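You operate a simulated robot arm through the tools that you are given. There is no shell and no other tool. Be economical: measure what you need, move in short steps, check, and stop when the job is done.

The job below is to be done with a simulated two-armed robot. You get a single attempt, and the scene is never put back.

JOB
On the grey table, fold the blue cloth in half, so that its two short edges meet.

The check looks at the end state, three seconds after you hand in, the way a careful person would. Anything else that was tipped, shoved, dropped, spilled or broken makes it a failure. Flat cloth is picked up by pressing the open fingertips on it (5 to 10 N) and closing them slowly along it; thin cloth reads only 2 to 8 mm in the jaws.

ROBOT AND FRAMES
Two 7-joint arms with two-finger parallel grippers on one trunk, on a base that drives. Base frame: it is fixed to the floor where the robot stands at the start and does not move with it; the origin is under the middle of the robot, x ahead of it, y to its left, z up; the surface under the hand at the start is at about z = 750. Units: mm, degrees, N and s.
The left shoulder is at the start at [50, 177, 1079], the right one opposite. With the tool pointing down near the work surface each hand reaches from about 220 to 700 mm from the robot's upright axis, wherever it stands, measured 20 degrees to its own side. Places, roughly: grey table [700, 200, 800]. Payload 3.43 kg a hand.
The tool frame of a hand sits at the grasp point between the pads (the TCP): z along the fingers, y along the line on which they close. The tips reach 34 mm beyond it. The gripper opens to 128 mm. The fingers are 24 mm wide and 12 mm thick; the gripper's body (48 by 130 mm) begins 96 mm behind the TCP.
Orientation is told as [roll, pitch, yaw] about the base's x, y, z axes, in that order, counted from this pose: with the fingers straight down and closing along the base's y, the tool's x points along the base's -x, its y along +y and its z along -z.

CONTROLS
- The arms move only by the tool servo_tool. It takes "left_targets", "right_targets" or both (then of equal length, played together; a hand with none holds still); each is a list of rows, each a list of 7 numbers: the finger opening in mm, from 0 to 128, then the shift along the tool's x, y, z in units of 250 mm (1.0 is 250 mm), then the turn, a rotation vector about the tool's x, y, z in units of 90 degrees (1.0 is 90 degrees). In form: [[fingers, x, y, z, wx, wy, wz], ...]. A call has 1 to 12 rows; each row is the pose to reach, as a shift and turn from the pose commanded when the call began, along the tool's axes at that moment. A call with a number of a shift or a turn outside -1 to 1 is refused whole. A row lasts 0.2 s, in which the tool goes at most 50 mm and 8.6 degrees; a call with a longer step from one row to the next is refused whole, and so is a gripper value outside its range. A pose out of reach is approached as far as the arm can. The call stops where the force on the tool passes 40 N (or 10 N more than at its start, if that is more) or the arm is blocked; 0.2 s more then pass. The fingers move at their own pace (about 108 mm/s each) and stop on an object; they squeeze with about 35 N. The grip force told is the motor's: it shows also when the fingers shut on nothing. Time passes only in rows, and 0.2 s behind the last, so rows that repeat a pose let the fingers close. The reply holds the time, the measured pose of the TCP, the force on the tool along the base axes, the opening and the grip force, in the units named above and with some noise, with the torque about the TCP (base axes, N m) and any sound that the robot's microphone picked up.
- Cameras (640 x 400 px; columns grow to the right, rows downward): "scene" is now at [126.3, -23.1, 1225.8]; the picture's right is [-0.37, -0.93, 0.00], its down [-0.68, 0.27, -0.68] and it looks along [0.63, -0.25, -0.74] (base axes); focal length 291 px, centre (320, 200). "left" rides on the left gripper at [76, 11, -160] in its tool frame; the picture's right is [-0.15, 0.99, 0.00], its down [-0.88, -0.13, -0.46] and it looks along [-0.45, -0.07, 0.89] (tool axes); focal length 234 px, centre (320, 200). "right" rides on the right gripper at [76, -11, -160] in its tool frame; the picture's right is [0.15, 0.99, 0.00], its down [-0.88, 0.13, -0.46] and it looks along [-0.45, 0.07, 0.89] (tool axes); focal length 234 px, centre (320, 200). There is no depth. A picture from a camera that has moved, and an enlarged one, comes with that camera's place and axes in the base frame and with its lens. The place of the scene camera against the robot may be out by one fixed shift of up to 25 mm in any direction.
- get_image(camera): a new picture of that camera. No time passes.
- lift_body(by): slides the trunk up (or, below 0, down) by that many mm; the arms and the scene camera ride with it, the base frame stays. It gives what a move gives, with no picture.
- drive_base(legs): drives the robot by 1 to 6 legs, each [ahead, turn to the left] in mm and degrees, along the robot's own axes; the way and the turn of a leg run together, so that a leg with both is an arc; at most 1500 mm and 180 degrees a leg. The arms and the cameras ride along, it lands a little off, and it stops where it bumps. It gives what a move gives.
- pan_tilt(pan, tilt): turns the head with the scene camera to pan (to the left, within 80 degrees either way) and tilt (down, from -29 to 69), counted from straight ahead of the robot. It gives what a move gives.
- close_up(camera, box): a new picture of the part [left, top, right, bottom] of that camera's present view, enlarged. No time passes.
- hand_in(): hands the job in; it is judged then, once.

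Work in short steps. Places have to be worked out from the pictures, the camera data and where the tool is seen: move nearer, look again, correct. Check each grasp and each placing, and mend what went wrong. You have 120 turns and 92 pictures in all, those below and enlarged ones among them. Open the grippers and draw the arms clear of the work before you hand the job in, unless the task says otherwise; then end with one line.

The tools are called after "Emit:" as a command line: name --argument value ..., lists and objects as JSON in quotes. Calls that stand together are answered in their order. servo_tool: Moves the arms, as the interface text tells. Its arguments: {"type":"object","properties":{"left_targets":{"type":"array"},"right_targets":{"type":"array"}},"required":[]} The other tools are called the same way: lift_body (by) slides the trunk up or down; drive_base (legs) drives the base; pan_tilt (pan, tilt) turns the head that bears the scene camera; get_image (camera) takes a picture; close_up (camera, box) takes an enlarged picture of a part of a camera's view; hand_in () hands the job in.

At the start:

```text
t: 0.0
left_tool_pos: [440.2, 14.9, 959.4]
left_ee_rot: [0.0, -0.1, 0.1]
left_wrist_force: [-0.7, 0.1, 0.4]
left_moment: [0.03, -0.01, -0.02]
left_gripper_width: 127.9
left_gripper_force: 0.0
right_tool_pos: [410.4, -301.9, 979.9]
right_ee_rot: [0.0, 0.0, 0.0]
right_wrist_force: [-0.6, -0.7, -0.3]
right_moment: [0.0, 0.02, 0.0]
right_gripper_width: 128.0
right_gripper_force: 0.1
trunk travel left (down, up): [-250.0, 151.0]
robot x, y, heading: [-1.2, 0.7, -0.2]
head pan, tilt: [-21.6, 47.4]
```

scene: 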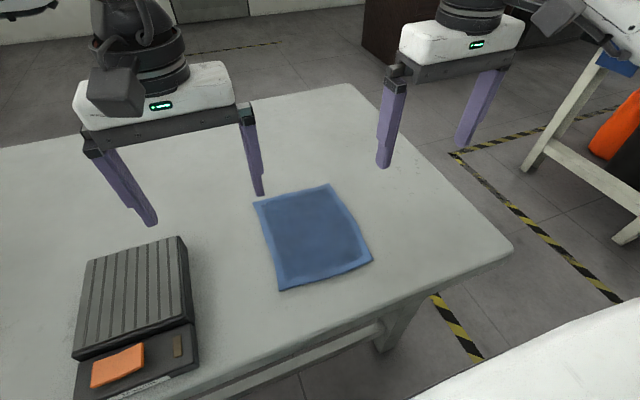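
right: 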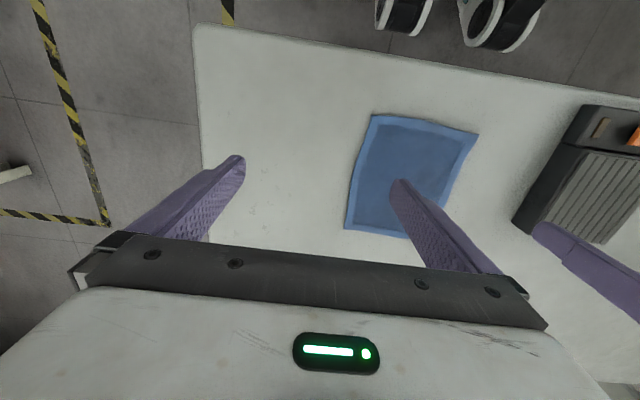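
left: 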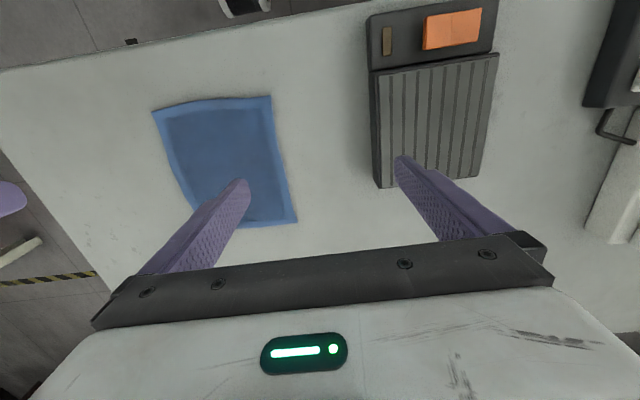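

The three views agree: the table is at z≈750, and the cloth's corners are near [367,-225], [372,-47], [590,-52] and [588,-223]. The short edges are therefore the near one (x≈370) and the far one (x≈589). I'll turn both hands so they close along x, cameras outward, and bring them above the far corners.

Emit:
servo_tool --left_targets '[[60, -0.044, -0.024, 0.029, 0, 0, 0.09], [60, -0.087, -0.047, 0.057, 0, 0, 0.18], [60, -0.131, -0.071, 0.086, 0, 0, 0.27], [60, -0.175, -0.095, 0.115, 0, 0, 0.36], [60, -0.218, -0.118, 0.144, 0, 0, 0.45], [60, -0.262, -0.142, 0.172, 0, 0, 0.54], [60, -0.305, -0.165, 0.2, 0, 0, 0.63], [60, -0.349, -0.189, 0.23, 0, 0, 0.72], [60, -0.393, -0.213, 0.259, 0, 0, 0.81], [60, -0.436, -0.236, 0.287, 0, 0, 0.905], [60, -0.48, -0.26, 0.316, 0, 0, 1.0], [60, -0.48, -0.26, 0.316, 0, 0, 1.0]]' --right_targets '[[60, -0.055, 0.028, 0.036, 0, 0, -0.09], [60, -0.109, 0.056, 0.073, 0, 0, -0.18], [60, -0.164, 0.084, 0.109, 0, 0, -0.27], [60, -0.218, 0.112, 0.145, 0, 0, -0.36], [60, -0.273, 0.14, 0.182, 0, 0, -0.45], [60, -0.327, 0.168, 0.218, 0, 0, -0.54], [60, -0.382, 0.196, 0.255, 0, 0, -0.63], [60, -0.436, 0.224, 0.291, 0, 0, -0.72], [60, -0.491, 0.252, 0.327, 0, 0, -0.81], [60, -0.545, 0.28, 0.364, 0, 0, -0.905], [60, -0.6, 0.308, 0.4, 0, 0, -1.0], [60, -0.6, 0.308, 0.4, 0, 0, -1.0]]'

Emit:
get_image --camera "scene"

Emit:
get_image --camera "left"

Emit:
get_image --camera "right"

```text
t: 2.6
left_tool_pos: [449.8, 38.5, 865.0]
left_ee_rot: [5.4, 1.3, -70.3]
left_wrist_force: [0.6, -0.5, 0.5]
left_moment: [0.03, -0.06, -0.01]
left_gripper_width: 59.8
left_gripper_force: 0.0
left hand out of reach, approached as far as the arm can: row 7, 8, 9, 10, 11, 12
right_tool_pos: [372.8, -128.3, 873.1]
right_ee_rot: [-8.6, 2.8, 79.8]
right_wrist_force: [-0.5, -0.6, -0.5]
right_moment: [0.03, -0.01, -0.01]
right_gripper_width: 59.9
right_gripper_force: 0.1
right hand out of reach, approached as far as the arm can: row 5, 6, 7, 8, 9, 10, 11, 12
trunk travel left (down, up): [-250.0, 151.0]
robot x, y, heading: [1.7, -1.7, 0.1]
head pan, tilt: [-21.6, 47.4]
```

```text
88 pictures are left
camera scene: at [126.5, -23.9, 1225.7], right [-0.37, -0.93, 0.0], down [-0.68, 0.27, -0.68], along [0.63, -0.25, -0.74], focal length 291 px, centre (320, 200)
```

scene: 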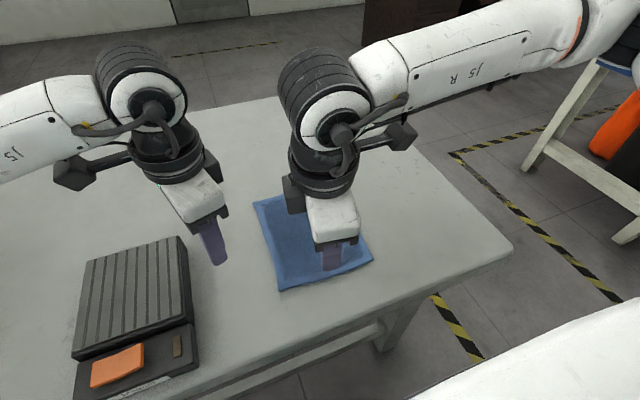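

```text
87 pictures are left
camera left: at [420.7, 103.7, 1027.0], right [0.98, 0.19, 0.09], down [0.14, -0.9, 0.42], along [0.16, -0.4, -0.9], focal length 234 px, centre (320, 200)
```

left: 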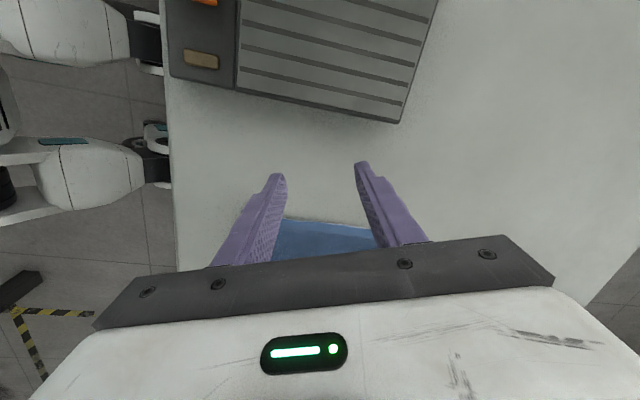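

```text
86 pictures are left
camera right: at [348.3, -192.6, 1034.6], right [-0.99, 0.02, -0.14], down [-0.03, 0.92, 0.39], along [0.14, 0.39, -0.91], focal length 234 px, centre (320, 200)
```

right: 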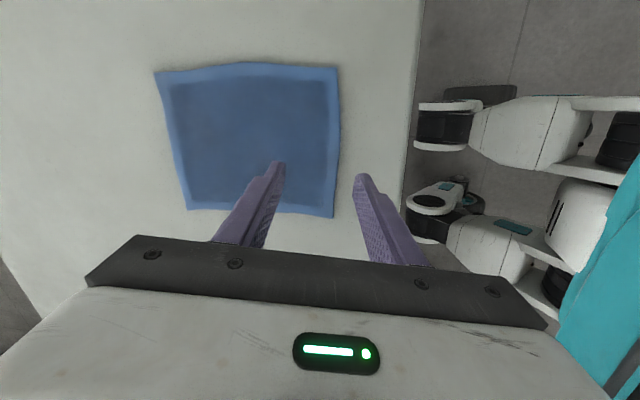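

With the cameras turned outward, a 90° turn is beyond wrist reach and both hands drifted short. I'll turn back toward moderate yaw (right +40, left about 0) and lift a little to see what I can reach.

Emit:
servo_tool --left_targets '[[60, 0, 0, -0.05, 0, 0, -0.09], [60, 0, 0, -0.1, 0, 0, -0.18], [60, 0, 0, -0.15, 0, 0, -0.27], [60, 0, 0, -0.2, 0, 0, -0.36], [60, 0, 0, -0.2, 0, 0, -0.45], [60, 0, 0, -0.2, 0, 0, -0.54], [60, 0, 0, -0.2, 0, 0, -0.63], [60, 0, 0, -0.2, 0, 0, -0.72], [60, 0, 0, -0.2, 0, 0, -0.81], [60, 0, 0, -0.2, 0, 0, -0.9], [60, 0, 0, -0.2, 0, 0, -0.95], [60, 0, 0, -0.2, 0, 0, -1.0]]' --right_targets '[[60, 0, 0, -0.05, 0, 0, 0.09], [60, 0, 0, -0.1, 0, 0, 0.18], [60, 0, 0, -0.15, 0, 0, 0.27], [60, 0, 0, -0.2, 0, 0, 0.36], [60, 0, 0, -0.2, 0, 0, 0.45], [60, 0, 0, -0.2, 0, 0, 0.54], [60, 0, 0, -0.2, 0, 0, 0.55], [60, 0, 0, -0.2, 0, 0, 0.55], [60, 0, 0, -0.2, 0, 0, 0.55], [60, 0, 0, -0.2, 0, 0, 0.55], [60, 0, 0, -0.2, 0, 0, 0.55], [60, 0, 0, -0.2, 0, 0, 0.55]]'

```text
t: 5.2
left_tool_pos: [448.4, 32.1, 918.8]
left_ee_rot: [1.2, -5.3, 19.8]
left_wrist_force: [1.2, -0.7, -0.2]
left_moment: [0.02, 0.0, -0.03]
left_gripper_width: 60.1
left_gripper_force: 0.0
right_tool_pos: [368.3, -133.2, 917.3]
right_ee_rot: [-7.9, -4.8, 30.6]
right_wrist_force: [-0.4, 1.0, -0.8]
right_moment: [-0.05, 0.0, -0.02]
right_gripper_width: 60.1
right_gripper_force: 0.0
trunk travel left (down, up): [-250.0, 151.0]
robot x, y, heading: [-2.7, 3.3, 0.2]
head pan, tilt: [-21.6, 47.4]
```

The commanded pose follows the reached one, so I'll first level both hands and set them to a parallel yaw of +40. At that angle they can work side by side.

Emit:
servo_tool --left_targets '[[60, 0, 0, 0, 0.004, 0.02, -0.075], [60, 0, 0, 0, 0.009, 0.04, -0.15], [60, 0, 0, 0, 0.013, 0.059, -0.224], [60, 0, 0, 0, 0.013, 0.059, -0.224]]' --right_targets '[[60, 0, 0, 0, -0.03, 0.018, -0.035], [60, 0, 0, 0, -0.06, 0.035, -0.07], [60, 0, 0, 0, -0.088, 0.053, -0.104], [60, 0, 0, 0, -0.088, 0.053, -0.104]]'

```text
t: 6.2
left_tool_pos: [448.4, 31.2, 918.2]
left_ee_rot: [-1.1, 0.1, 39.9]
left_wrist_force: [0.5, -0.2, -0.8]
left_moment: [0.0, 0.0, -0.01]
left_gripper_width: 60.1
left_gripper_force: 0.1
right_tool_pos: [368.2, -134.3, 916.8]
right_ee_rot: [-0.1, 0.8, 39.7]
right_wrist_force: [-0.4, 0.0, 0.0]
right_moment: [0.01, 0.0, 0.03]
right_gripper_width: 59.9
right_gripper_force: 0.1
trunk travel left (down, up): [-250.0, 151.0]
robot x, y, heading: [-0.6, -1.0, -0.0]
head pan, tilt: [-21.6, 47.4]
```

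Both are level at yaw 40. Next I'll move them above the far corners at z≈887.

Emit:
servo_tool --left_targets '[[60, -0.012, -0.08, 0.02, 0, 0, 0], [60, -0.03, -0.17, 0.04, 0, 0, 0], [60, -0.046, -0.28, 0.06, 0, 0, 0], [60, -0.064, -0.39, 0.08, 0, 0, 0], [60, -0.082, -0.5, 0.1, 0, 0, 0], [60, -0.099, -0.61, 0.12, 0, 0, 0], [60, -0.099, -0.61, 0.12, 0, 0, 0]]' --right_targets '[[60, -0.07, -0.12, 0.02, 0, 0, 0], [60, -0.14, -0.24, 0.04, 0, 0, 0], [60, -0.21, -0.36, 0.06, 0, 0, 0], [60, -0.28, -0.48, 0.08, 0, 0, 0], [60, -0.35, -0.6, 0.1, 0, 0, 0], [60, -0.42, -0.724, 0.12, 0, 0, 0], [60, -0.42, -0.724, 0.12, 0, 0, 0]]'

Emit:
get_image --camera "scene"

Emit:
get_image --camera "left"

Emit:
get_image --camera "right"

```text
t: 7.8
left_tool_pos: [565.5, -72.2, 893.2]
left_ee_rot: [-0.9, -0.2, 39.7]
left_wrist_force: [0.0, -0.5, 0.1]
left_moment: [-0.01, 0.01, 0.0]
left_gripper_width: 59.9
left_gripper_force: 0.0
right_tool_pos: [530.2, -195.6, 890.5]
right_ee_rot: [-0.1, 0.7, 39.8]
right_wrist_force: [0.9, 0.2, 0.3]
right_moment: [0.03, 0.03, 0.04]
right_gripper_width: 59.9
right_gripper_force: 0.1
right hand out of reach, approached as far as the arm can: row 6, 7
trunk travel left (down, up): [-250.0, 151.0]
robot x, y, heading: [-0.3, -1.7, 0.3]
head pan, tilt: [-21.6, 47.4]
```

```text
85 pictures are left
camera scene: at [126.3, -23.0, 1225.8], right [-0.37, -0.93, 0.0], down [-0.68, 0.27, -0.68], along [0.63, -0.25, -0.74], focal length 291 px, centre (320, 200)
```

scene: 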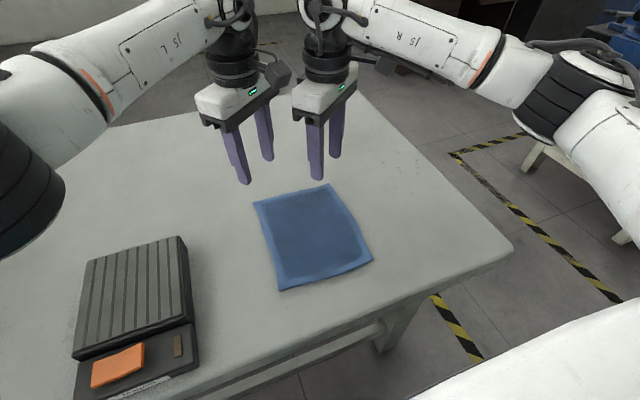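

```text
84 pictures are left
camera left: at [498.0, -109.4, 1052.2], right [-0.52, 0.85, -0.02], down [0.76, 0.47, 0.46], along [0.4, 0.23, -0.89], focal length 234 px, centre (320, 200)
```

left: 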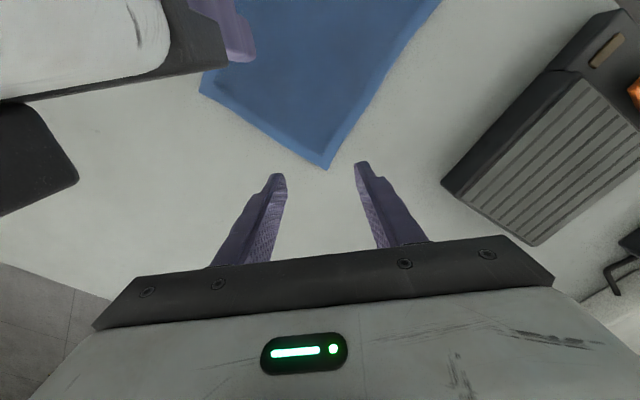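

```text
83 pictures are left
camera right: at [480.6, -250.8, 1050.2], right [-0.74, 0.67, 0.0], down [0.6, 0.67, 0.45], along [0.3, 0.33, -0.9], focal length 234 px, centre (320, 200)
```

right: 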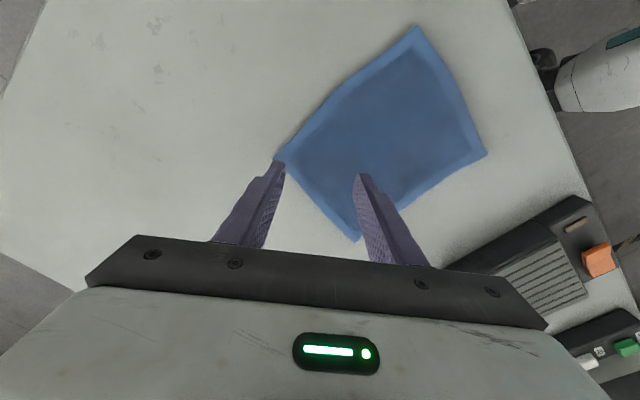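

The views confirm the far corners at FL≈[588,-47] and FR≈[584,-227], and the near ones at x≈373. Right yaw +40 is at its limit, so I'll turn both hands to −30, spreading them apart while they turn.

Emit:
servo_tool --left_targets '[[60, -0.08, 0.1, 0, 0, 0, 0], [60, -0.179, 0.215, 0, 0, 0, 0.086], [60, -0.179, 0.215, 0, 0, 0, 0.172], [60, -0.179, 0.215, 0, 0, 0, 0.258], [60, -0.179, 0.215, 0, 0, 0, 0.344], [60, -0.179, 0.215, 0, 0, 0, 0.43], [60, -0.179, 0.215, 0, 0, 0, 0.516], [60, -0.179, 0.215, 0, 0, 0, 0.602], [60, -0.179, 0.215, 0, 0, 0, 0.688], [60, -0.179, 0.215, 0, 0, 0, 0.774], [60, -0.179, 0.215, 0, 0, 0, 0.774]]' --right_targets '[[60, 0.06, -0.08, 0, 0, 0, 0], [60, 0.128, -0.154, 0, 0, 0, 0.086], [60, 0.128, -0.154, 0, 0, 0, 0.172], [60, 0.128, -0.154, 0, 0, 0, 0.258], [60, 0.128, -0.154, 0, 0, 0, 0.344], [60, 0.128, -0.154, 0, 0, 0, 0.43], [60, 0.128, -0.154, 0, 0, 0, 0.516], [60, 0.128, -0.154, 0, 0, 0, 0.602], [60, 0.128, -0.154, 0, 0, 0, 0.688], [60, 0.128, -0.154, 0, 0, 0, 0.774], [60, 0.128, -0.154, 0, 0, 0, 0.774]]'

```text
t: 10.2
left_tool_pos: [566.4, -0.5, 889.9]
left_ee_rot: [-0.2, -0.9, -30.0]
left_wrist_force: [0.7, -0.2, 0.7]
left_moment: [0.04, 0.0, 0.02]
left_gripper_width: 60.2
left_gripper_force: 0.1
right_tool_pos: [528.9, -246.8, 891.3]
right_ee_rot: [-0.7, 0.1, -30.1]
right_wrist_force: [-0.1, -0.3, 0.3]
right_moment: [0.02, -0.01, 0.03]
right_gripper_width: 60.1
right_gripper_force: 0.1
right hand out of reach, approached as far as the arm can: row 1
trunk travel left (down, up): [-250.0, 151.0]
robot x, y, heading: [1.3, -0.2, 0.0]
head pan, tilt: [-21.6, 47.4]
```

Both reached yaw −30 cleanly. Now I'll come in over the far corners at z≈830 with the fingers about 24 mm apart.

Emit:
servo_tool --left_targets '[[24, -0.04, -0.055, 0.06, 0, 0, 0], [24, -0.08, -0.11, 0.12, 0, 0, 0], [24, -0.12, -0.165, 0.18, 0, 0, 0], [24, -0.165, -0.226, 0.24, 0, 0, 0], [24, -0.165, -0.226, 0.24, 0, 0, 0]]' --right_targets '[[24, -0.015, 0.055, 0.06, 0, 0, 0], [24, -0.03, 0.11, 0.12, 0, 0, 0], [24, -0.045, 0.17, 0.18, 0, 0, 0], [24, -0.056, 0.231, 0.24, 0, 0, 0], [24, -0.056, 0.231, 0.24, 0, 0, 0]]'

Emit:
get_image --camera "scene"

Emit:
get_image --camera "left"

Emit:
get_image --camera "right"

```text
t: 11.4
left_tool_pos: [574.5, -71.4, 831.2]
left_ee_rot: [-0.2, -0.9, -29.9]
left_wrist_force: [-0.2, 0.1, -0.5]
left_moment: [0.03, -0.02, 0.0]
left_gripper_width: 24.1
left_gripper_force: 0.2
right_tool_pos: [570.7, -203.2, 829.8]
right_ee_rot: [-0.7, 0.1, -30.1]
right_wrist_force: [-0.9, -0.3, -0.1]
right_moment: [0.03, 0.01, 0.03]
right_gripper_width: 24.2
right_gripper_force: 0.1
trunk travel left (down, up): [-250.0, 151.0]
robot x, y, heading: [-3.6, -2.3, -0.1]
head pan, tilt: [-21.6, 47.4]
```

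```text
82 pictures are left
camera scene: at [126.3, -23.1, 1225.8], right [-0.37, -0.93, 0.0], down [-0.68, 0.27, -0.68], along [0.63, -0.25, -0.74], focal length 291 px, centre (320, 200)
```

scene: 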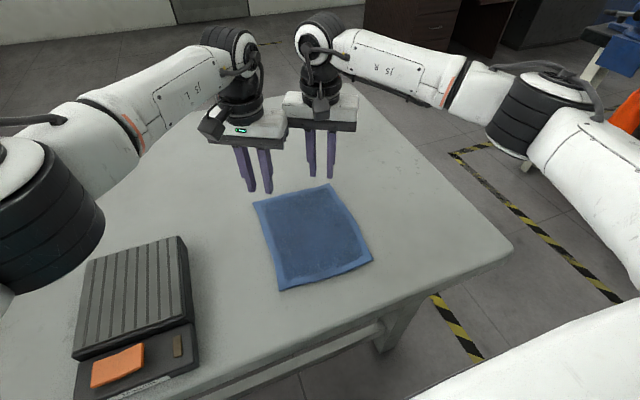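

```text
81 pictures are left
camera left: at [511.6, -21.6, 989.9], right [0.62, 0.79, 0.0], down [0.69, -0.55, 0.47], along [0.37, -0.29, -0.88], focal length 234 px, centre (320, 200)
```

left: 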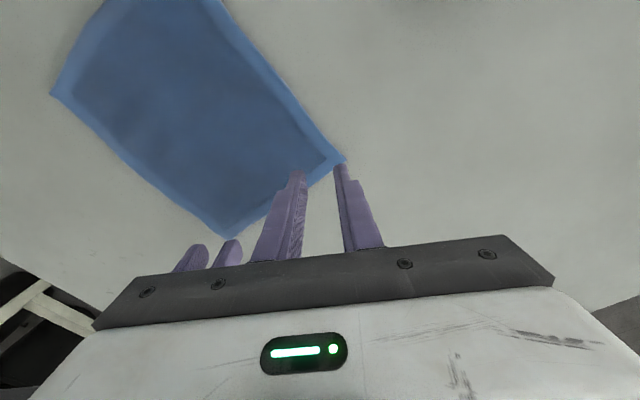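

```text
80 pictures are left
camera right: at [501.2, -172.5, 990.1], right [0.37, 0.93, -0.01], down [0.83, -0.32, 0.45], along [0.42, -0.18, -0.89], focal length 234 px, centre (320, 200)
```

right: 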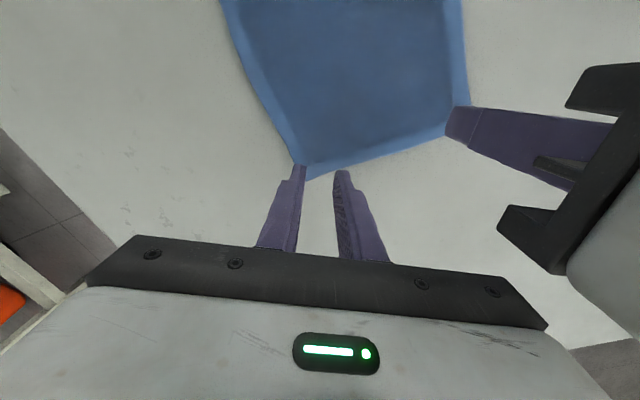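

Positions fit: the left outer finger is near the FL corner, and the right fingers are just inside FR. I'll go down until just above contact, then creep.

Emit:
servo_tool --left_targets '[[24, 0, 0, 0.08, 0, 0, 0], [24, 0, 0, 0.16, 0, 0, 0], [24, 0, 0, 0.172, 0, 0, 0]]' --right_targets '[[24, 0, 0, 0.08, 0, 0, 0], [24, 0, 0, 0.155, 0, 0, 0], [24, 0, 0, 0.168, 0, 0, 0]]'

Emit:
get_image --camera "left"

Emit:
get_image --camera "right"

```text
t: 12.2
left_tool_pos: [587.9, -56.2, 796.5]
left_ee_rot: [-0.1, -1.5, -28.0]
left_wrist_force: [-0.5, -0.5, -0.1]
left_moment: [0.03, 0.0, 0.03]
left_gripper_width: 23.8
left_gripper_force: 0.1
right_tool_pos: [569.8, -203.3, 788.4]
right_ee_rot: [-0.7, 0.1, -30.0]
right_wrist_force: [0.4, 0.1, 0.0]
right_moment: [-0.02, 0.02, 0.01]
right_gripper_width: 24.2
right_gripper_force: 0.0
trunk travel left (down, up): [-250.0, 151.0]
robot x, y, heading: [-0.2, -0.1, 0.1]
head pan, tilt: [-21.6, 47.4]
```

```text
79 pictures are left
camera left: at [521.4, -7.9, 953.9], right [0.59, 0.8, 0.0], down [0.71, -0.52, 0.48], along [0.39, -0.28, -0.88], focal length 234 px, centre (320, 200)
```

left: 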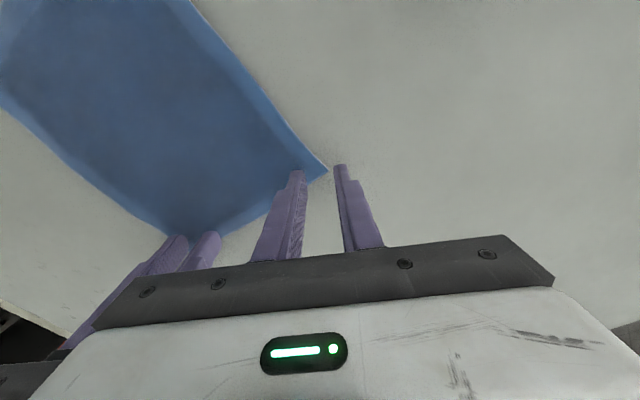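

```text
78 pictures are left
camera right: at [500.1, -173.0, 947.7], right [0.37, 0.93, -0.01], down [0.83, -0.32, 0.45], along [0.42, -0.18, -0.89], focal length 234 px, centre (320, 200)
```

right: 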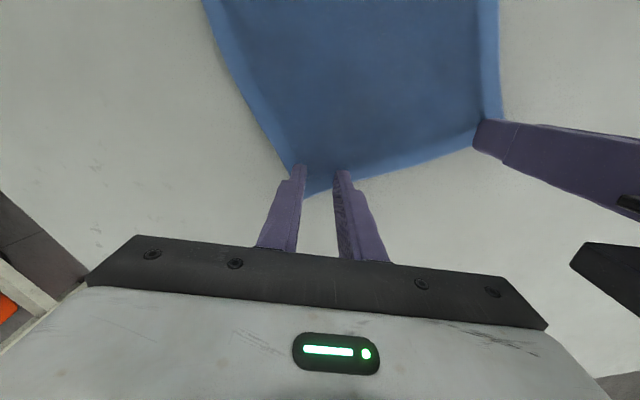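

The left hand was displaced about 20 mm from its command without any force reading. I'll look at the scene for the cause, such as an elbow or link contact.

Emit:
get_image --camera "scene"

Emit:
servo_tool --left_targets '[[24, 0, 0, 0, 0, 0, 0]]'

```text
77 pictures are left
camera scene: at [126.2, -23.2, 1225.8], right [-0.37, -0.93, 0.0], down [-0.68, 0.27, -0.68], along [0.63, -0.25, -0.74], focal length 291 px, centre (320, 200)
```

scene: 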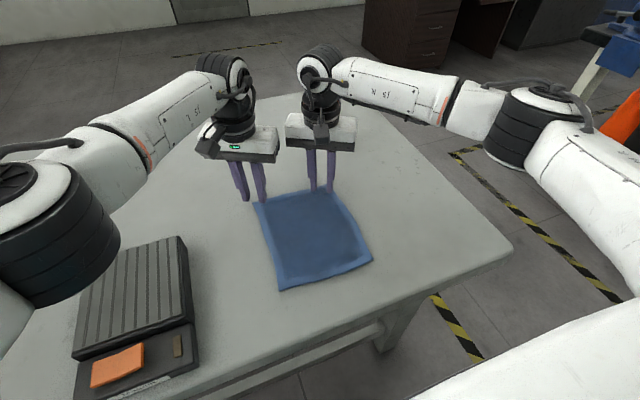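

```text
t: 12.6
left_tool_pos: [585.8, -54.9, 793.6]
left_ee_rot: [-0.1, -1.3, -28.0]
left_wrist_force: [-0.6, 0.4, 0.0]
left_moment: [0.04, 0.02, 0.02]
left_gripper_width: 24.3
left_gripper_force: 0.1
right_tool_pos: [569.8, -203.4, 789.3]
right_ee_rot: [-0.7, 0.2, -30.1]
right_wrist_force: [-0.2, -0.3, 1.1]
right_moment: [0.01, -0.01, -0.05]
right_gripper_width: 24.2
right_gripper_force: 0.2
trunk travel left (down, up): [-250.0, 151.0]
robot x, y, heading: [0.4, 0.5, -0.1]
head pan, tilt: [-21.6, 47.4]
```

The left elbow is hanging low over the scale and may be brushing it, though the scale hasn't moved. I'll raise the trunk by 120 mm, so the arms ride up and the elbow stays well clear.

Emit:
lift_body --by 120

Emit:
get_image --camera "scene"

```text
t: 14.1
left_tool_pos: [583.7, -52.6, 907.5]
left_ee_rot: [-0.1, -0.8, -28.0]
left_wrist_force: [-0.2, 0.0, -0.2]
left_moment: [0.01, -0.03, 0.05]
left_gripper_width: 24.3
left_gripper_force: 0.1
right_tool_pos: [570.4, -203.2, 908.4]
right_ee_rot: [-0.8, 0.0, -30.0]
right_wrist_force: [0.1, -0.9, 0.1]
right_moment: [-0.01, 0.0, 0.01]
right_gripper_width: 24.1
right_gripper_force: 0.0
trunk travel left (down, up): [-370.0, 31.0]
robot x, y, heading: [-2.4, 0.1, 0.2]
head pan, tilt: [-21.6, 47.4]
```

```text
76 pictures are left
camera scene: at [126.5, -23.2, 1345.7], right [-0.37, -0.93, 0.0], down [-0.68, 0.27, -0.68], along [0.63, -0.25, -0.74], focal length 291 px, centre (320, 200)
```

scene: 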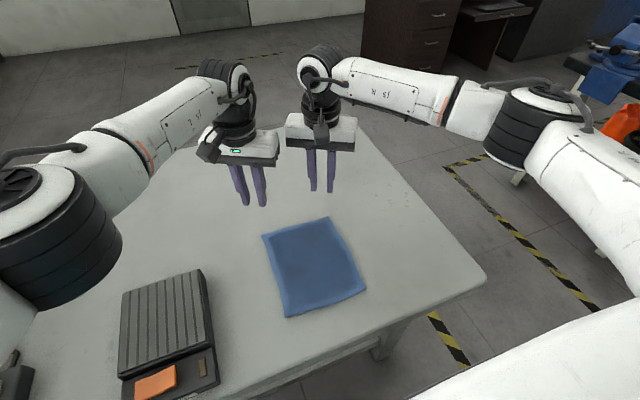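

The scale is unmoved and the cloth is flat. Now I'll re-level the left hand and go down again in small steps, watching for the deviation.

Emit:
servo_tool --left_targets '[[24, 0, 0, 0.05, 0, 0, 0], [24, 0, 0, 0.1, 0, 0, 0], [24, 0, 0, 0.1, 0, 0, 0]]' --right_targets '[[24, 0, 0, 0.05, 0, 0, 0], [24, 0, 0, 0.1, 0, 0, 0], [24, 0, 0, 0.1, 0, 0, 0]]'

```text
t: 15.1
left_tool_pos: [589.6, -29.8, 877.5]
left_ee_rot: [0.7, -0.3, -26.4]
left_wrist_force: [0.7, 0.0, 0.1]
left_moment: [0.0, -0.02, -0.07]
left_gripper_width: 23.8
left_gripper_force: 0.0
left hand out of reach, approached as far as the arm can: row 2
right_tool_pos: [569.6, -203.3, 883.6]
right_ee_rot: [-0.8, 0.1, -29.9]
right_wrist_force: [-0.6, -0.4, -0.3]
right_moment: [-0.01, 0.02, -0.01]
right_gripper_width: 24.2
right_gripper_force: 0.0
trunk travel left (down, up): [-370.0, 31.0]
robot x, y, heading: [-2.5, -0.9, -0.1]
head pan, tilt: [-21.6, 47.4]
stopped in row 3 (left hand): the arm was blocked; the commanded pose is now the measured one
```

The left arm hits a joint limit when it crosses over at this yaw. Turning the robot about 18° to the right puts the cloth straight ahead of it and makes yaw −30 natural for both arms. The hands are high and the base stands well away from the table.

Emit:
drive_base --legs '[[0, -18]]'

Emit:
get_image --camera "scene"

```text
t: 16.0
left_tool_pos: [589.7, -73.5, 881.1]
left_ee_rot: [0.4, -0.7, -30.2]
left_wrist_force: [-0.4, -0.9, -0.1]
left_moment: [0.0, 0.0, -0.02]
left_gripper_width: 24.2
left_gripper_force: 0.0
right_tool_pos: [551.4, -247.0, 884.7]
right_ee_rot: [-0.7, 0.1, -34.5]
right_wrist_force: [-0.3, -0.3, 0.1]
right_moment: [0.03, 0.02, 0.0]
right_gripper_width: 24.2
right_gripper_force: 0.0
trunk travel left (down, up): [-370.0, 31.0]
robot x, y, heading: [1.7, 0.3, -4.2]
head pan, tilt: [-21.6, 47.4]
stopped in leg 1: the robot was blocked; the commanded pose is now the measured one
```

```text
75 pictures are left
camera scene: at [123.7, -33.8, 1345.8], right [-0.44, -0.9, 0.0], down [-0.66, 0.32, -0.68], along [0.61, -0.3, -0.74], focal length 291 px, centre (320, 200)
```

scene: 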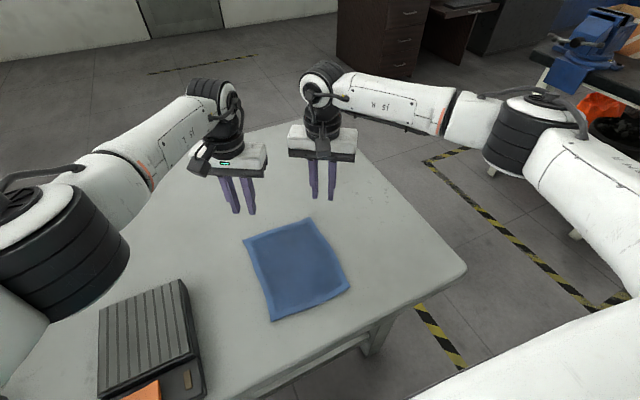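

It stopped after 4° and something is blocking it, possibly whatever held the left arm before. I'll pan the head left to look at the left elbow.

Emit:
pan_tilt --pan 45 --tilt 45

Emit:
get_image --camera "scene"

```text
t: 17.4
left_tool_pos: [590.4, -73.8, 881.1]
left_ee_rot: [0.3, -0.7, -30.4]
left_wrist_force: [-0.2, -0.8, 0.0]
left_moment: [0.06, -0.02, 0.01]
left_gripper_width: 24.2
left_gripper_force: 0.0
right_tool_pos: [551.9, -249.4, 884.0]
right_ee_rot: [-0.7, 0.1, -34.5]
right_wrist_force: [0.7, 0.7, -0.3]
right_moment: [0.01, 0.02, -0.02]
right_gripper_width: 24.2
right_gripper_force: 0.0
trunk travel left (down, up): [-370.0, 31.0]
robot x, y, heading: [1.8, -0.4, -4.5]
head pan, tilt: [45.0, 45.0]
```

```text
74 pictures are left
camera scene: at [114.2, 53.9, 1349.2], right [0.65, -0.76, 0.0], down [-0.54, -0.46, -0.71], along [0.54, 0.46, -0.71], focal length 291 px, centre (320, 200)
```

scene: 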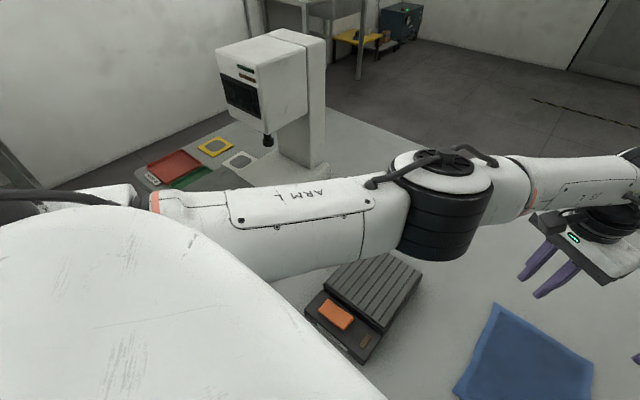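

The left arm isn't obviously touching anything: the machine is far off and the scale sits below the elbow. I'll check straight down in front and to the right for what stops the base.

Emit:
pan_tilt --pan 5 --tilt 69

Emit:
get_image --camera "scene"

Emit:
pan_tilt --pan -75 --tilt 45

Emit:
get_image --camera "scene"

```text
t: 18.5
left_tool_pos: [590.2, -75.4, 881.1]
left_ee_rot: [0.4, -0.8, -30.2]
left_wrist_force: [-0.1, 0.1, -0.3]
left_moment: [0.02, -0.01, -0.01]
left_gripper_width: 24.2
left_gripper_force: 0.1
right_tool_pos: [552.3, -248.1, 883.6]
right_ee_rot: [-0.7, 0.1, -34.5]
right_wrist_force: [0.3, -0.9, -0.6]
right_moment: [0.01, 0.02, -0.02]
right_gripper_width: 24.2
right_gripper_force: 0.2
trunk travel left (down, up): [-370.0, 31.0]
robot x, y, heading: [1.0, -1.9, -4.2]
head pan, tilt: [5.0, 68.8]
```

```text
73 pictures are left
camera scene: at [108.4, 1.7, 1320.4], right [0.01, -1.0, 0.0], down [-0.93, -0.01, -0.36], along [0.36, 0.0, -0.93], focal length 291 px, centre (320, 200)
```

scene: 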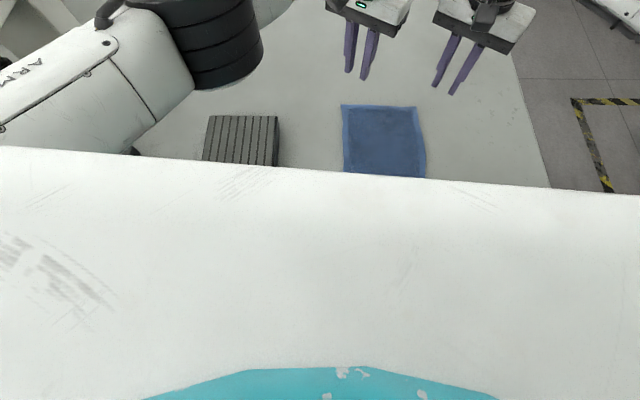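

```text
t: 20.0
left_tool_pos: [589.9, -73.3, 880.5]
left_ee_rot: [0.3, -0.8, -30.2]
left_wrist_force: [-0.1, 0.3, -0.7]
left_moment: [-0.01, -0.01, 0.01]
left_gripper_width: 24.0
left_gripper_force: 0.0
right_tool_pos: [552.8, -247.4, 883.8]
right_ee_rot: [-0.7, 0.1, -34.4]
right_wrist_force: [0.1, -0.7, -0.2]
right_moment: [-0.02, -0.01, 0.0]
right_gripper_width: 24.2
right_gripper_force: 0.1
trunk travel left (down, up): [-370.0, 31.0]
robot x, y, heading: [1.4, -0.2, -4.5]
head pan, tilt: [-75.0, 45.0]
```

```text
72 pictures are left
camera scene: at [67.5, -78.9, 1349.2], right [-0.98, -0.18, 0.0], down [-0.13, 0.69, -0.71], along [0.13, -0.69, -0.71], focal length 291 px, centre (320, 200)
```

scene: 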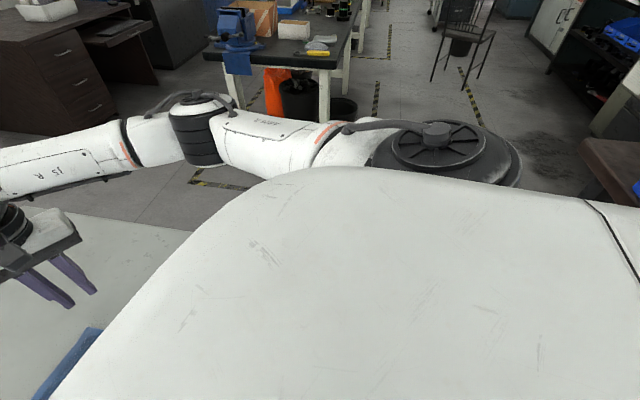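

Nothing visible blocks the base, so I won't push it further. The left arm only ran into trouble when its hand was low relative to the shoulder. I'll raise both hands relative to the trunk, fix their xy, and then lower the trunk.

Emit:
servo_tool --left_targets '[[24, 0, 0, -0.13, 0, 0, 0], [24, 0, 0, -0.26, 0, 0, 0], [24, 0.02, -0.005, -0.39, 0, 0, 0], [24, 0.05, -0.01, -0.52, 0, 0, 0], [24, 0.05, -0.01, -0.52, 0, 0, 0]]' --right_targets '[[24, 0, 0, -0.13, 0, 0, 0], [24, 0.01, 0.06, -0.26, 0, 0, -0.02], [24, 0.02, 0.12, -0.39, 0, 0, -0.04], [24, 0.042, 0.185, -0.52, 0, 0, -0.05], [24, 0.042, 0.185, -0.52, 0, 0, -0.05]]'

Emit:
pan_tilt --pan -10 --tilt 45

Emit:
get_image --camera "scene"

```text
t: 21.2
left_tool_pos: [575.8, -70.3, 1010.3]
left_ee_rot: [0.3, -0.6, -30.2]
left_wrist_force: [0.3, 0.4, -0.8]
left_moment: [0.01, -0.01, 0.03]
left_gripper_width: 24.1
left_gripper_force: 0.0
right_tool_pos: [567.1, -201.6, 1015.7]
right_ee_rot: [-0.7, 0.1, -30.0]
right_wrist_force: [0.2, 0.6, -0.3]
right_moment: [0.0, 0.0, 0.01]
right_gripper_width: 23.8
right_gripper_force: 0.1
trunk travel left (down, up): [-370.0, 31.0]
robot x, y, heading: [0.2, 5.6, -4.1]
head pan, tilt: [-75.0, 45.0]
```

```text
t: 22.6
left_tool_pos: [576.7, -69.6, 1009.9]
left_ee_rot: [0.2, -0.7, -30.3]
left_wrist_force: [0.0, -0.7, -0.2]
left_moment: [-0.01, -0.01, -0.02]
left_gripper_width: 24.0
left_gripper_force: 0.0
right_tool_pos: [567.3, -202.4, 1015.0]
right_ee_rot: [-0.7, 0.1, -30.0]
right_wrist_force: [0.4, 0.2, 0.1]
right_moment: [0.01, -0.01, 0.01]
right_gripper_width: 24.2
right_gripper_force: 0.0
trunk travel left (down, up): [-370.0, 31.0]
robot x, y, heading: [-0.2, -2.2, -4.6]
head pan, tilt: [-10.0, 45.0]
```

```text
71 pictures are left
camera scene: at [131.2, -19.2, 1349.2], right [-0.25, -0.97, 0.0], down [-0.68, 0.18, -0.71], along [0.68, -0.18, -0.71], focal length 291 px, centre (320, 200)
```

scene: 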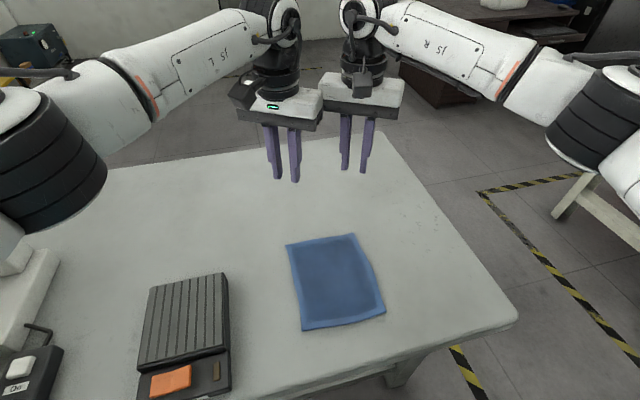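

The left hand now tracks exactly. I'll lower the trunk by 90 first and check clearances.

Emit:
lift_body --by -90

Emit:
pan_tilt --pan 50 --tilt 50

Emit:
get_image --camera "scene"

```text
t: 23.8
left_tool_pos: [577.3, -70.4, 921.5]
left_ee_rot: [0.3, -0.6, -30.3]
left_wrist_force: [-0.2, -0.2, 1.1]
left_moment: [-0.01, 0.0, 0.01]
left_gripper_width: 24.2
left_gripper_force: 0.1
right_tool_pos: [567.4, -201.2, 925.9]
right_ee_rot: [-0.7, 0.1, -30.1]
right_wrist_force: [0.6, -0.1, 0.7]
right_moment: [0.01, -0.05, 0.0]
right_gripper_width: 24.2
right_gripper_force: 0.0
trunk travel left (down, up): [-280.0, 121.0]
robot x, y, heading: [-4.1, -1.0, -4.5]
head pan, tilt: [-10.0, 45.0]
```

```text
t: 25.1
left_tool_pos: [576.6, -69.1, 921.4]
left_ee_rot: [0.3, -0.7, -30.3]
left_wrist_force: [-0.4, 0.5, -0.4]
left_moment: [0.04, 0.01, 0.01]
left_gripper_width: 24.1
left_gripper_force: 0.0
right_tool_pos: [566.4, -200.5, 925.0]
right_ee_rot: [-0.7, 0.1, -30.0]
right_wrist_force: [-0.8, -0.8, 0.6]
right_moment: [0.0, -0.01, 0.01]
right_gripper_width: 24.3
right_gripper_force: 0.0
trunk travel left (down, up): [-280.0, 121.0]
robot x, y, heading: [1.2, 0.9, -4.2]
head pan, tilt: [50.0, 50.0]
```

```text
70 pictures are left
camera scene: at [106.4, 56.0, 1252.3], right [0.71, -0.7, 0.0], down [-0.54, -0.55, -0.64], along [0.45, 0.46, -0.77], focal length 291 px, centre (320, 200)
```

scene: 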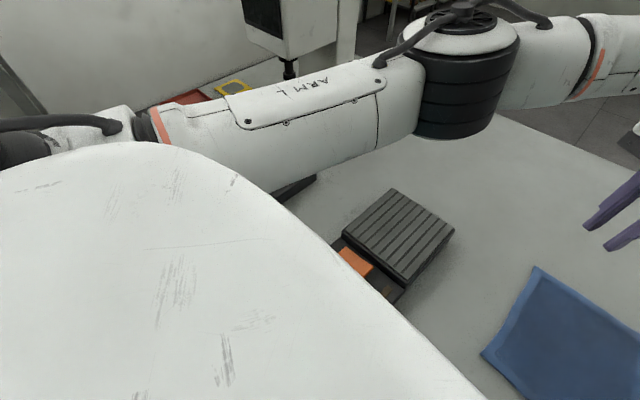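

The elbow is far above everything on the table. Lowering another 88.

Emit:
lift_body --by -88

Emit:
pan_tilt --pan -15 --tilt 50

Emit:
get_image --camera "scene"

```text
t: 26.4
left_tool_pos: [577.6, -70.8, 832.6]
left_ee_rot: [0.3, -0.6, -30.4]
left_wrist_force: [-0.2, 0.5, -0.3]
left_moment: [-0.01, -0.01, 0.0]
left_gripper_width: 24.0
left_gripper_force: 0.0
right_tool_pos: [567.2, -200.8, 836.4]
right_ee_rot: [-0.6, 0.2, -30.0]
right_wrist_force: [-0.7, -0.4, -0.1]
right_moment: [0.0, 0.0, -0.02]
right_gripper_width: 24.1
right_gripper_force: 0.2
trunk travel left (down, up): [-192.0, 209.0]
robot x, y, heading: [-0.6, 1.2, -4.5]
head pan, tilt: [50.0, 50.0]
```

```text
t: 27.7
left_tool_pos: [577.3, -71.1, 833.1]
left_ee_rot: [0.4, -0.6, -30.4]
left_wrist_force: [-0.4, 0.5, -0.7]
left_moment: [-0.03, -0.01, 0.02]
left_gripper_width: 24.2
left_gripper_force: 0.1
right_tool_pos: [567.5, -199.9, 837.6]
right_ee_rot: [-0.7, 0.1, -29.9]
right_wrist_force: [-0.1, -0.1, 0.2]
right_moment: [-0.02, 0.0, 0.01]
right_gripper_width: 23.9
right_gripper_force: 0.1
trunk travel left (down, up): [-192.0, 209.0]
robot x, y, heading: [0.7, 1.1, -4.1]
head pan, tilt: [-15.0, 50.0]
```

```text
69 pictures are left
camera scene: at [125.1, -24.4, 1164.3], right [-0.33, -0.94, 0.0], down [-0.72, 0.25, -0.64], along [0.61, -0.21, -0.77], focal length 291 px, centre (320, 200)
```

scene: 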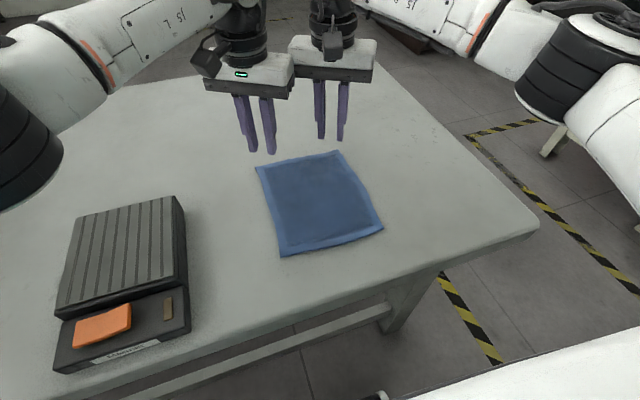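

All clear. Descending to just above contact.

Emit:
servo_tool --left_targets '[[24, 0, 0, 0.08, 0, 0, 0], [24, 0, 0, 0.15, 0, 0, 0], [24, 0, 0, 0.18, 0, 0, 0], [24, 0, 0, 0.18, 0, 0, 0]]' --right_targets '[[24, -0.01, 0, 0.08, 0, 0, 0], [24, -0.022, 0, 0.16, 0, 0, 0], [24, -0.022, 0, 0.194, 0, 0, 0], [24, -0.022, 0, 0.194, 0, 0, 0]]'

Emit:
get_image --camera "left"

Emit:
get_image --camera "right"

```text
t: 28.7
left_tool_pos: [576.1, -69.6, 788.5]
left_ee_rot: [0.4, -0.6, -30.3]
left_wrist_force: [0.4, 0.8, 2.7]
left_moment: [0.01, 0.02, -0.02]
left_gripper_width: 24.0
left_gripper_force: 0.0
right_tool_pos: [570.8, -204.3, 789.2]
right_ee_rot: [-0.6, 0.0, -30.0]
right_wrist_force: [0.8, -0.5, 4.2]
right_moment: [-0.01, -0.01, 0.04]
right_gripper_width: 23.8
right_gripper_force: 0.1
trunk travel left (down, up): [-192.0, 209.0]
robot x, y, heading: [0.2, 1.1, -4.5]
head pan, tilt: [-15.0, 50.0]
```

```text
68 pictures are left
camera left: at [514.3, -21.5, 946.8], right [0.63, 0.78, 0.01], down [0.69, -0.56, 0.47], along [0.37, -0.29, -0.88], focal length 234 px, centre (320, 200)
```

left: 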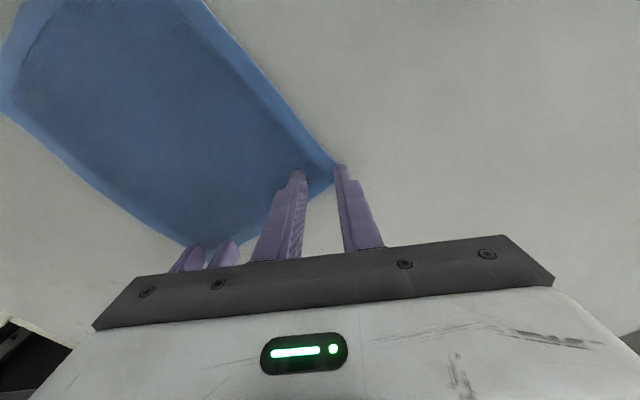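

```text
67 pictures are left
camera right: at [501.1, -174.2, 946.2], right [0.37, 0.93, -0.01], down [0.83, -0.32, 0.45], along [0.42, -0.18, -0.89], focal length 234 px, centre (320, 200)
```

right: 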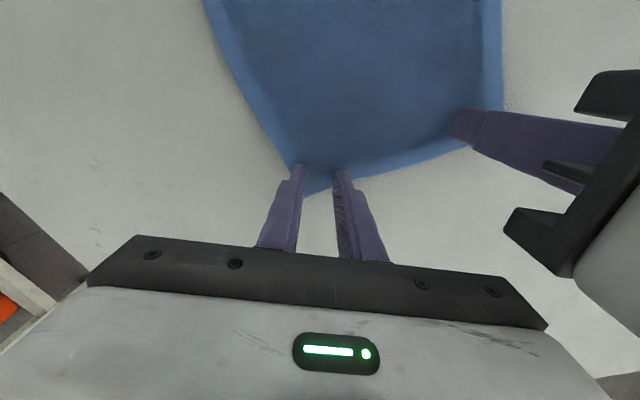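

Both tips touch (3–4 N), so the surface is near z≈754. The left outer finger sits at the very corner and the right tips on the very edge. I'll hop up and shift both 8–10 mm inward, then press again.

Emit:
servo_tool --left_targets '[[24, 0, 0, -0.04, 0, 0, 0], [24, 0.005, -0.04, -0.04, 0, 0, 0], [24, 0.005, -0.04, -0.01, 0, 0, 0], [24, 0.005, -0.04, 0.004, 0, 0, 0], [24, 0.005, -0.04, 0.006, 0, 0, 0]]' --right_targets '[[24, 0, 0, -0.04, 0, 0, 0], [24, 0.03, 0, -0.04, 0, 0, 0], [24, 0.03, 0, -0.01, 0, 0, 0], [24, 0.03, 0, 0.002, 0, 0, 0], [24, 0.03, 0, 0.004, 0, 0, 0]]'

Emit:
close_up --camera "left" --box '[200, 100, 440, 250]'

Emit:
close_up --camera "right" --box '[200, 100, 440, 250]'

```text
t: 29.9
left_tool_pos: [572.5, -78.5, 786.8]
left_ee_rot: [0.3, -1.0, -30.3]
left_wrist_force: [-0.8, -0.6, 11.5]
left_moment: [-0.05, 0.07, -0.01]
left_gripper_width: 24.2
left_gripper_force: 0.1
right_tool_pos: [563.5, -201.0, 787.5]
right_ee_rot: [-0.7, 0.0, -29.9]
right_wrist_force: [0.5, 1.4, 3.7]
right_moment: [0.08, -0.04, -0.02]
right_gripper_width: 24.1
right_gripper_force: 0.1
trunk travel left (down, up): [-192.0, 209.0]
robot x, y, heading: [-2.4, 2.4, -4.7]
head pan, tilt: [-15.0, 50.0]
```

```text
2.67 times, centred on (320, 175) of left
camera zoom: at [508.8, -30.3, 945.9], right [0.63, 0.78, 0.01], down [0.69, -0.56, 0.47], along [0.37, -0.29, -0.88], focal length 624 px, centre (320, 267)
```

zoom: 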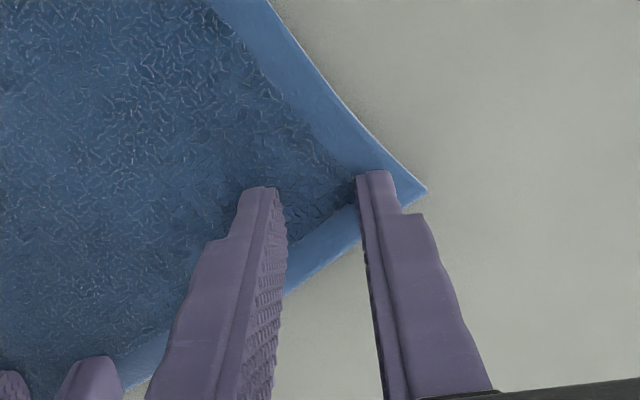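

```text
2.67 times, centred on (320, 175) of right
camera zoom: at [494.3, -170.9, 946.7], right [0.37, 0.93, -0.01], down [0.83, -0.32, 0.45], along [0.42, -0.18, -0.89], focal length 624 px, centre (320, 267)
```

zoom: 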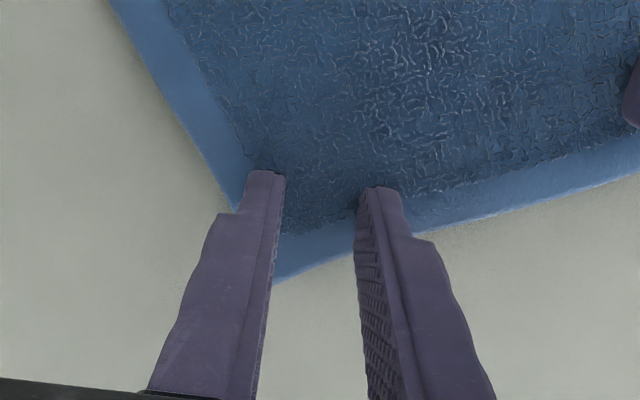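

Both finger pairs are well placed on the cloth corners. I'll trim the pressure (left a bit less, right a bit more) and close slowly.

Emit:
servo_tool --left_targets '[[24, 0, 0, -0.001, 0, 0, 0], [21, 0, 0, -0.001, 0, 0, 0], [18, 0, 0, -0.001, 0, 0, 0], [15, 0, 0, -0.001, 0, 0, 0], [12, 0, 0, -0.001, 0, 0, 0], [9, 0, 0, -0.001, 0, 0, 0], [6, 0, 0, -0.001, 0, 0, 0], [3, 0, 0, -0.001, 0, 0, 0], [0, 0, 0, -0.001, 0, 0, 0], [0, 0, 0, -0.001, 0, 0, 0], [0, 0, 0, -0.001, 0, 0, 0]]' --right_targets '[[24, 0, 0, 0.003, 0, 0, 0], [21, 0, 0, 0.003, 0, 0, 0], [18, 0, 0, 0.003, 0, 0, 0], [15, 0, 0, 0.003, 0, 0, 0], [12, 0, 0, 0.003, 0, 0, 0], [9, 0, 0, 0.003, 0, 0, 0], [6, 0, 0, 0.003, 0, 0, 0], [3, 0, 0, 0.003, 0, 0, 0], [0, 0, 0, 0.003, 0, 0, 0], [0, 0, 0, 0.003, 0, 0, 0], [0, 0, 0, 0.003, 0, 0, 0]]'

Emit:
close_up --camera "left" --box '[200, 100, 440, 250]'

Emit:
close_up --camera "right" --box '[200, 100, 440, 250]'

```text
t: 32.3
left_tool_pos: [570.9, -79.3, 786.6]
left_ee_rot: [0.4, -0.9, -30.3]
left_wrist_force: [-0.5, -1.5, 13.9]
left_moment: [-0.07, 0.06, 0.01]
left_gripper_width: 0.2
left_gripper_force: 33.1
right_tool_pos: [565.3, -200.5, 788.1]
right_ee_rot: [-0.6, 0.0, -30.0]
right_wrist_force: [0.5, 0.6, 6.5]
right_moment: [0.05, -0.02, 0.0]
right_gripper_width: 0.3
right_gripper_force: 33.5
trunk travel left (down, up): [-192.0, 209.0]
robot x, y, heading: [-1.8, -2.0, -4.3]
head pan, tilt: [-15.0, 50.0]
```

```text
2.67 times, centred on (320, 175) of left
camera zoom: at [508.4, -30.1, 946.0], right [0.63, 0.78, 0.01], down [0.69, -0.56, 0.47], along [0.37, -0.29, -0.88], focal length 624 px, centre (320, 267)
```

zoom: 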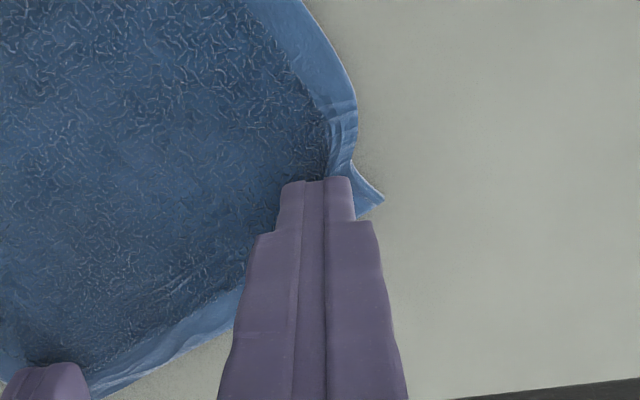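

```text
2.67 times, centred on (320, 175) of right
camera zoom: at [494.5, -170.9, 946.0], right [0.37, 0.93, -0.01], down [0.83, -0.32, 0.45], along [0.42, -0.18, -0.89], focal length 624 px, centre (320, 267)
```

zoom: 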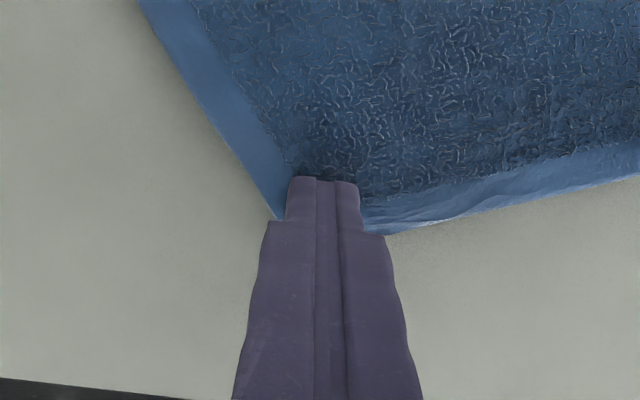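

Both read ~0.2 mm, so nothing is gripped, although the left edge did bunch. I'll lift 15 mm to confirm before retrying.

Emit:
servo_tool --left_targets '[[0, 0, 0, -0.06, 0, 0, 0], [0, 0, 0, -0.06, 0, 0, 0]]' --right_targets '[[0, 0, 0, -0.06, 0, 0, 0], [0, 0, 0, -0.06, 0, 0, 0]]'

Emit:
close_up --camera "left" --box '[200, 100, 440, 250]'

Emit:
close_up --camera "right" --box '[200, 100, 440, 250]'

```text
t: 32.9
left_tool_pos: [571.9, -78.2, 801.2]
left_ee_rot: [0.3, -0.7, -30.3]
left_wrist_force: [1.0, 0.2, 0.2]
left_moment: [0.0, -0.02, 0.02]
left_gripper_width: 0.0
left_gripper_force: 32.6
right_tool_pos: [565.4, -201.3, 800.2]
right_ee_rot: [-0.8, 0.2, -30.0]
right_wrist_force: [-0.7, 0.2, 0.3]
right_moment: [-0.01, -0.01, 0.01]
right_gripper_width: 0.0
right_gripper_force: 33.0
trunk travel left (down, up): [-192.0, 209.0]
robot x, y, heading: [-2.1, -3.9, -4.3]
head pan, tilt: [-15.0, 50.0]
```

```text
2.67 times, centred on (320, 175) of left
camera zoom: at [509.3, -29.2, 960.3], right [0.63, 0.78, 0.01], down [0.69, -0.56, 0.46], along [0.37, -0.29, -0.89], focal length 624 px, centre (320, 267)
```

zoom: 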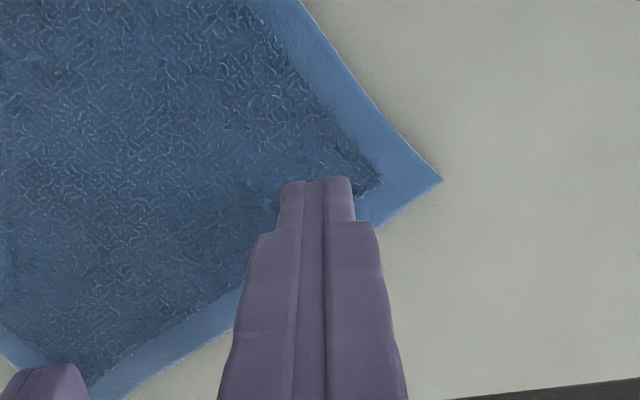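

```text
2.67 times, centred on (320, 175) of right
camera zoom: at [495.7, -171.0, 959.5], right [0.37, 0.93, -0.01], down [0.83, -0.32, 0.45], along [0.42, -0.18, -0.89], focal length 624 px, centre (320, 267)
```

zoom: 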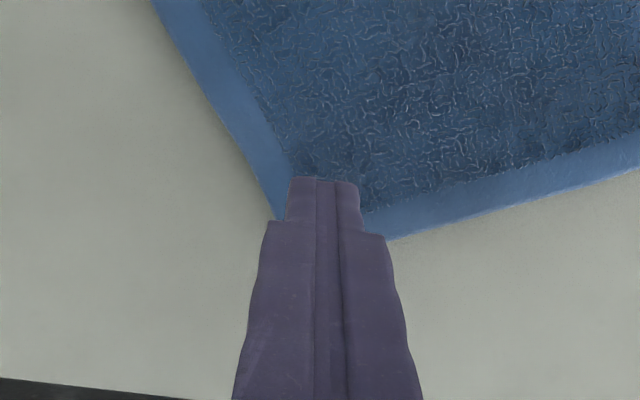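

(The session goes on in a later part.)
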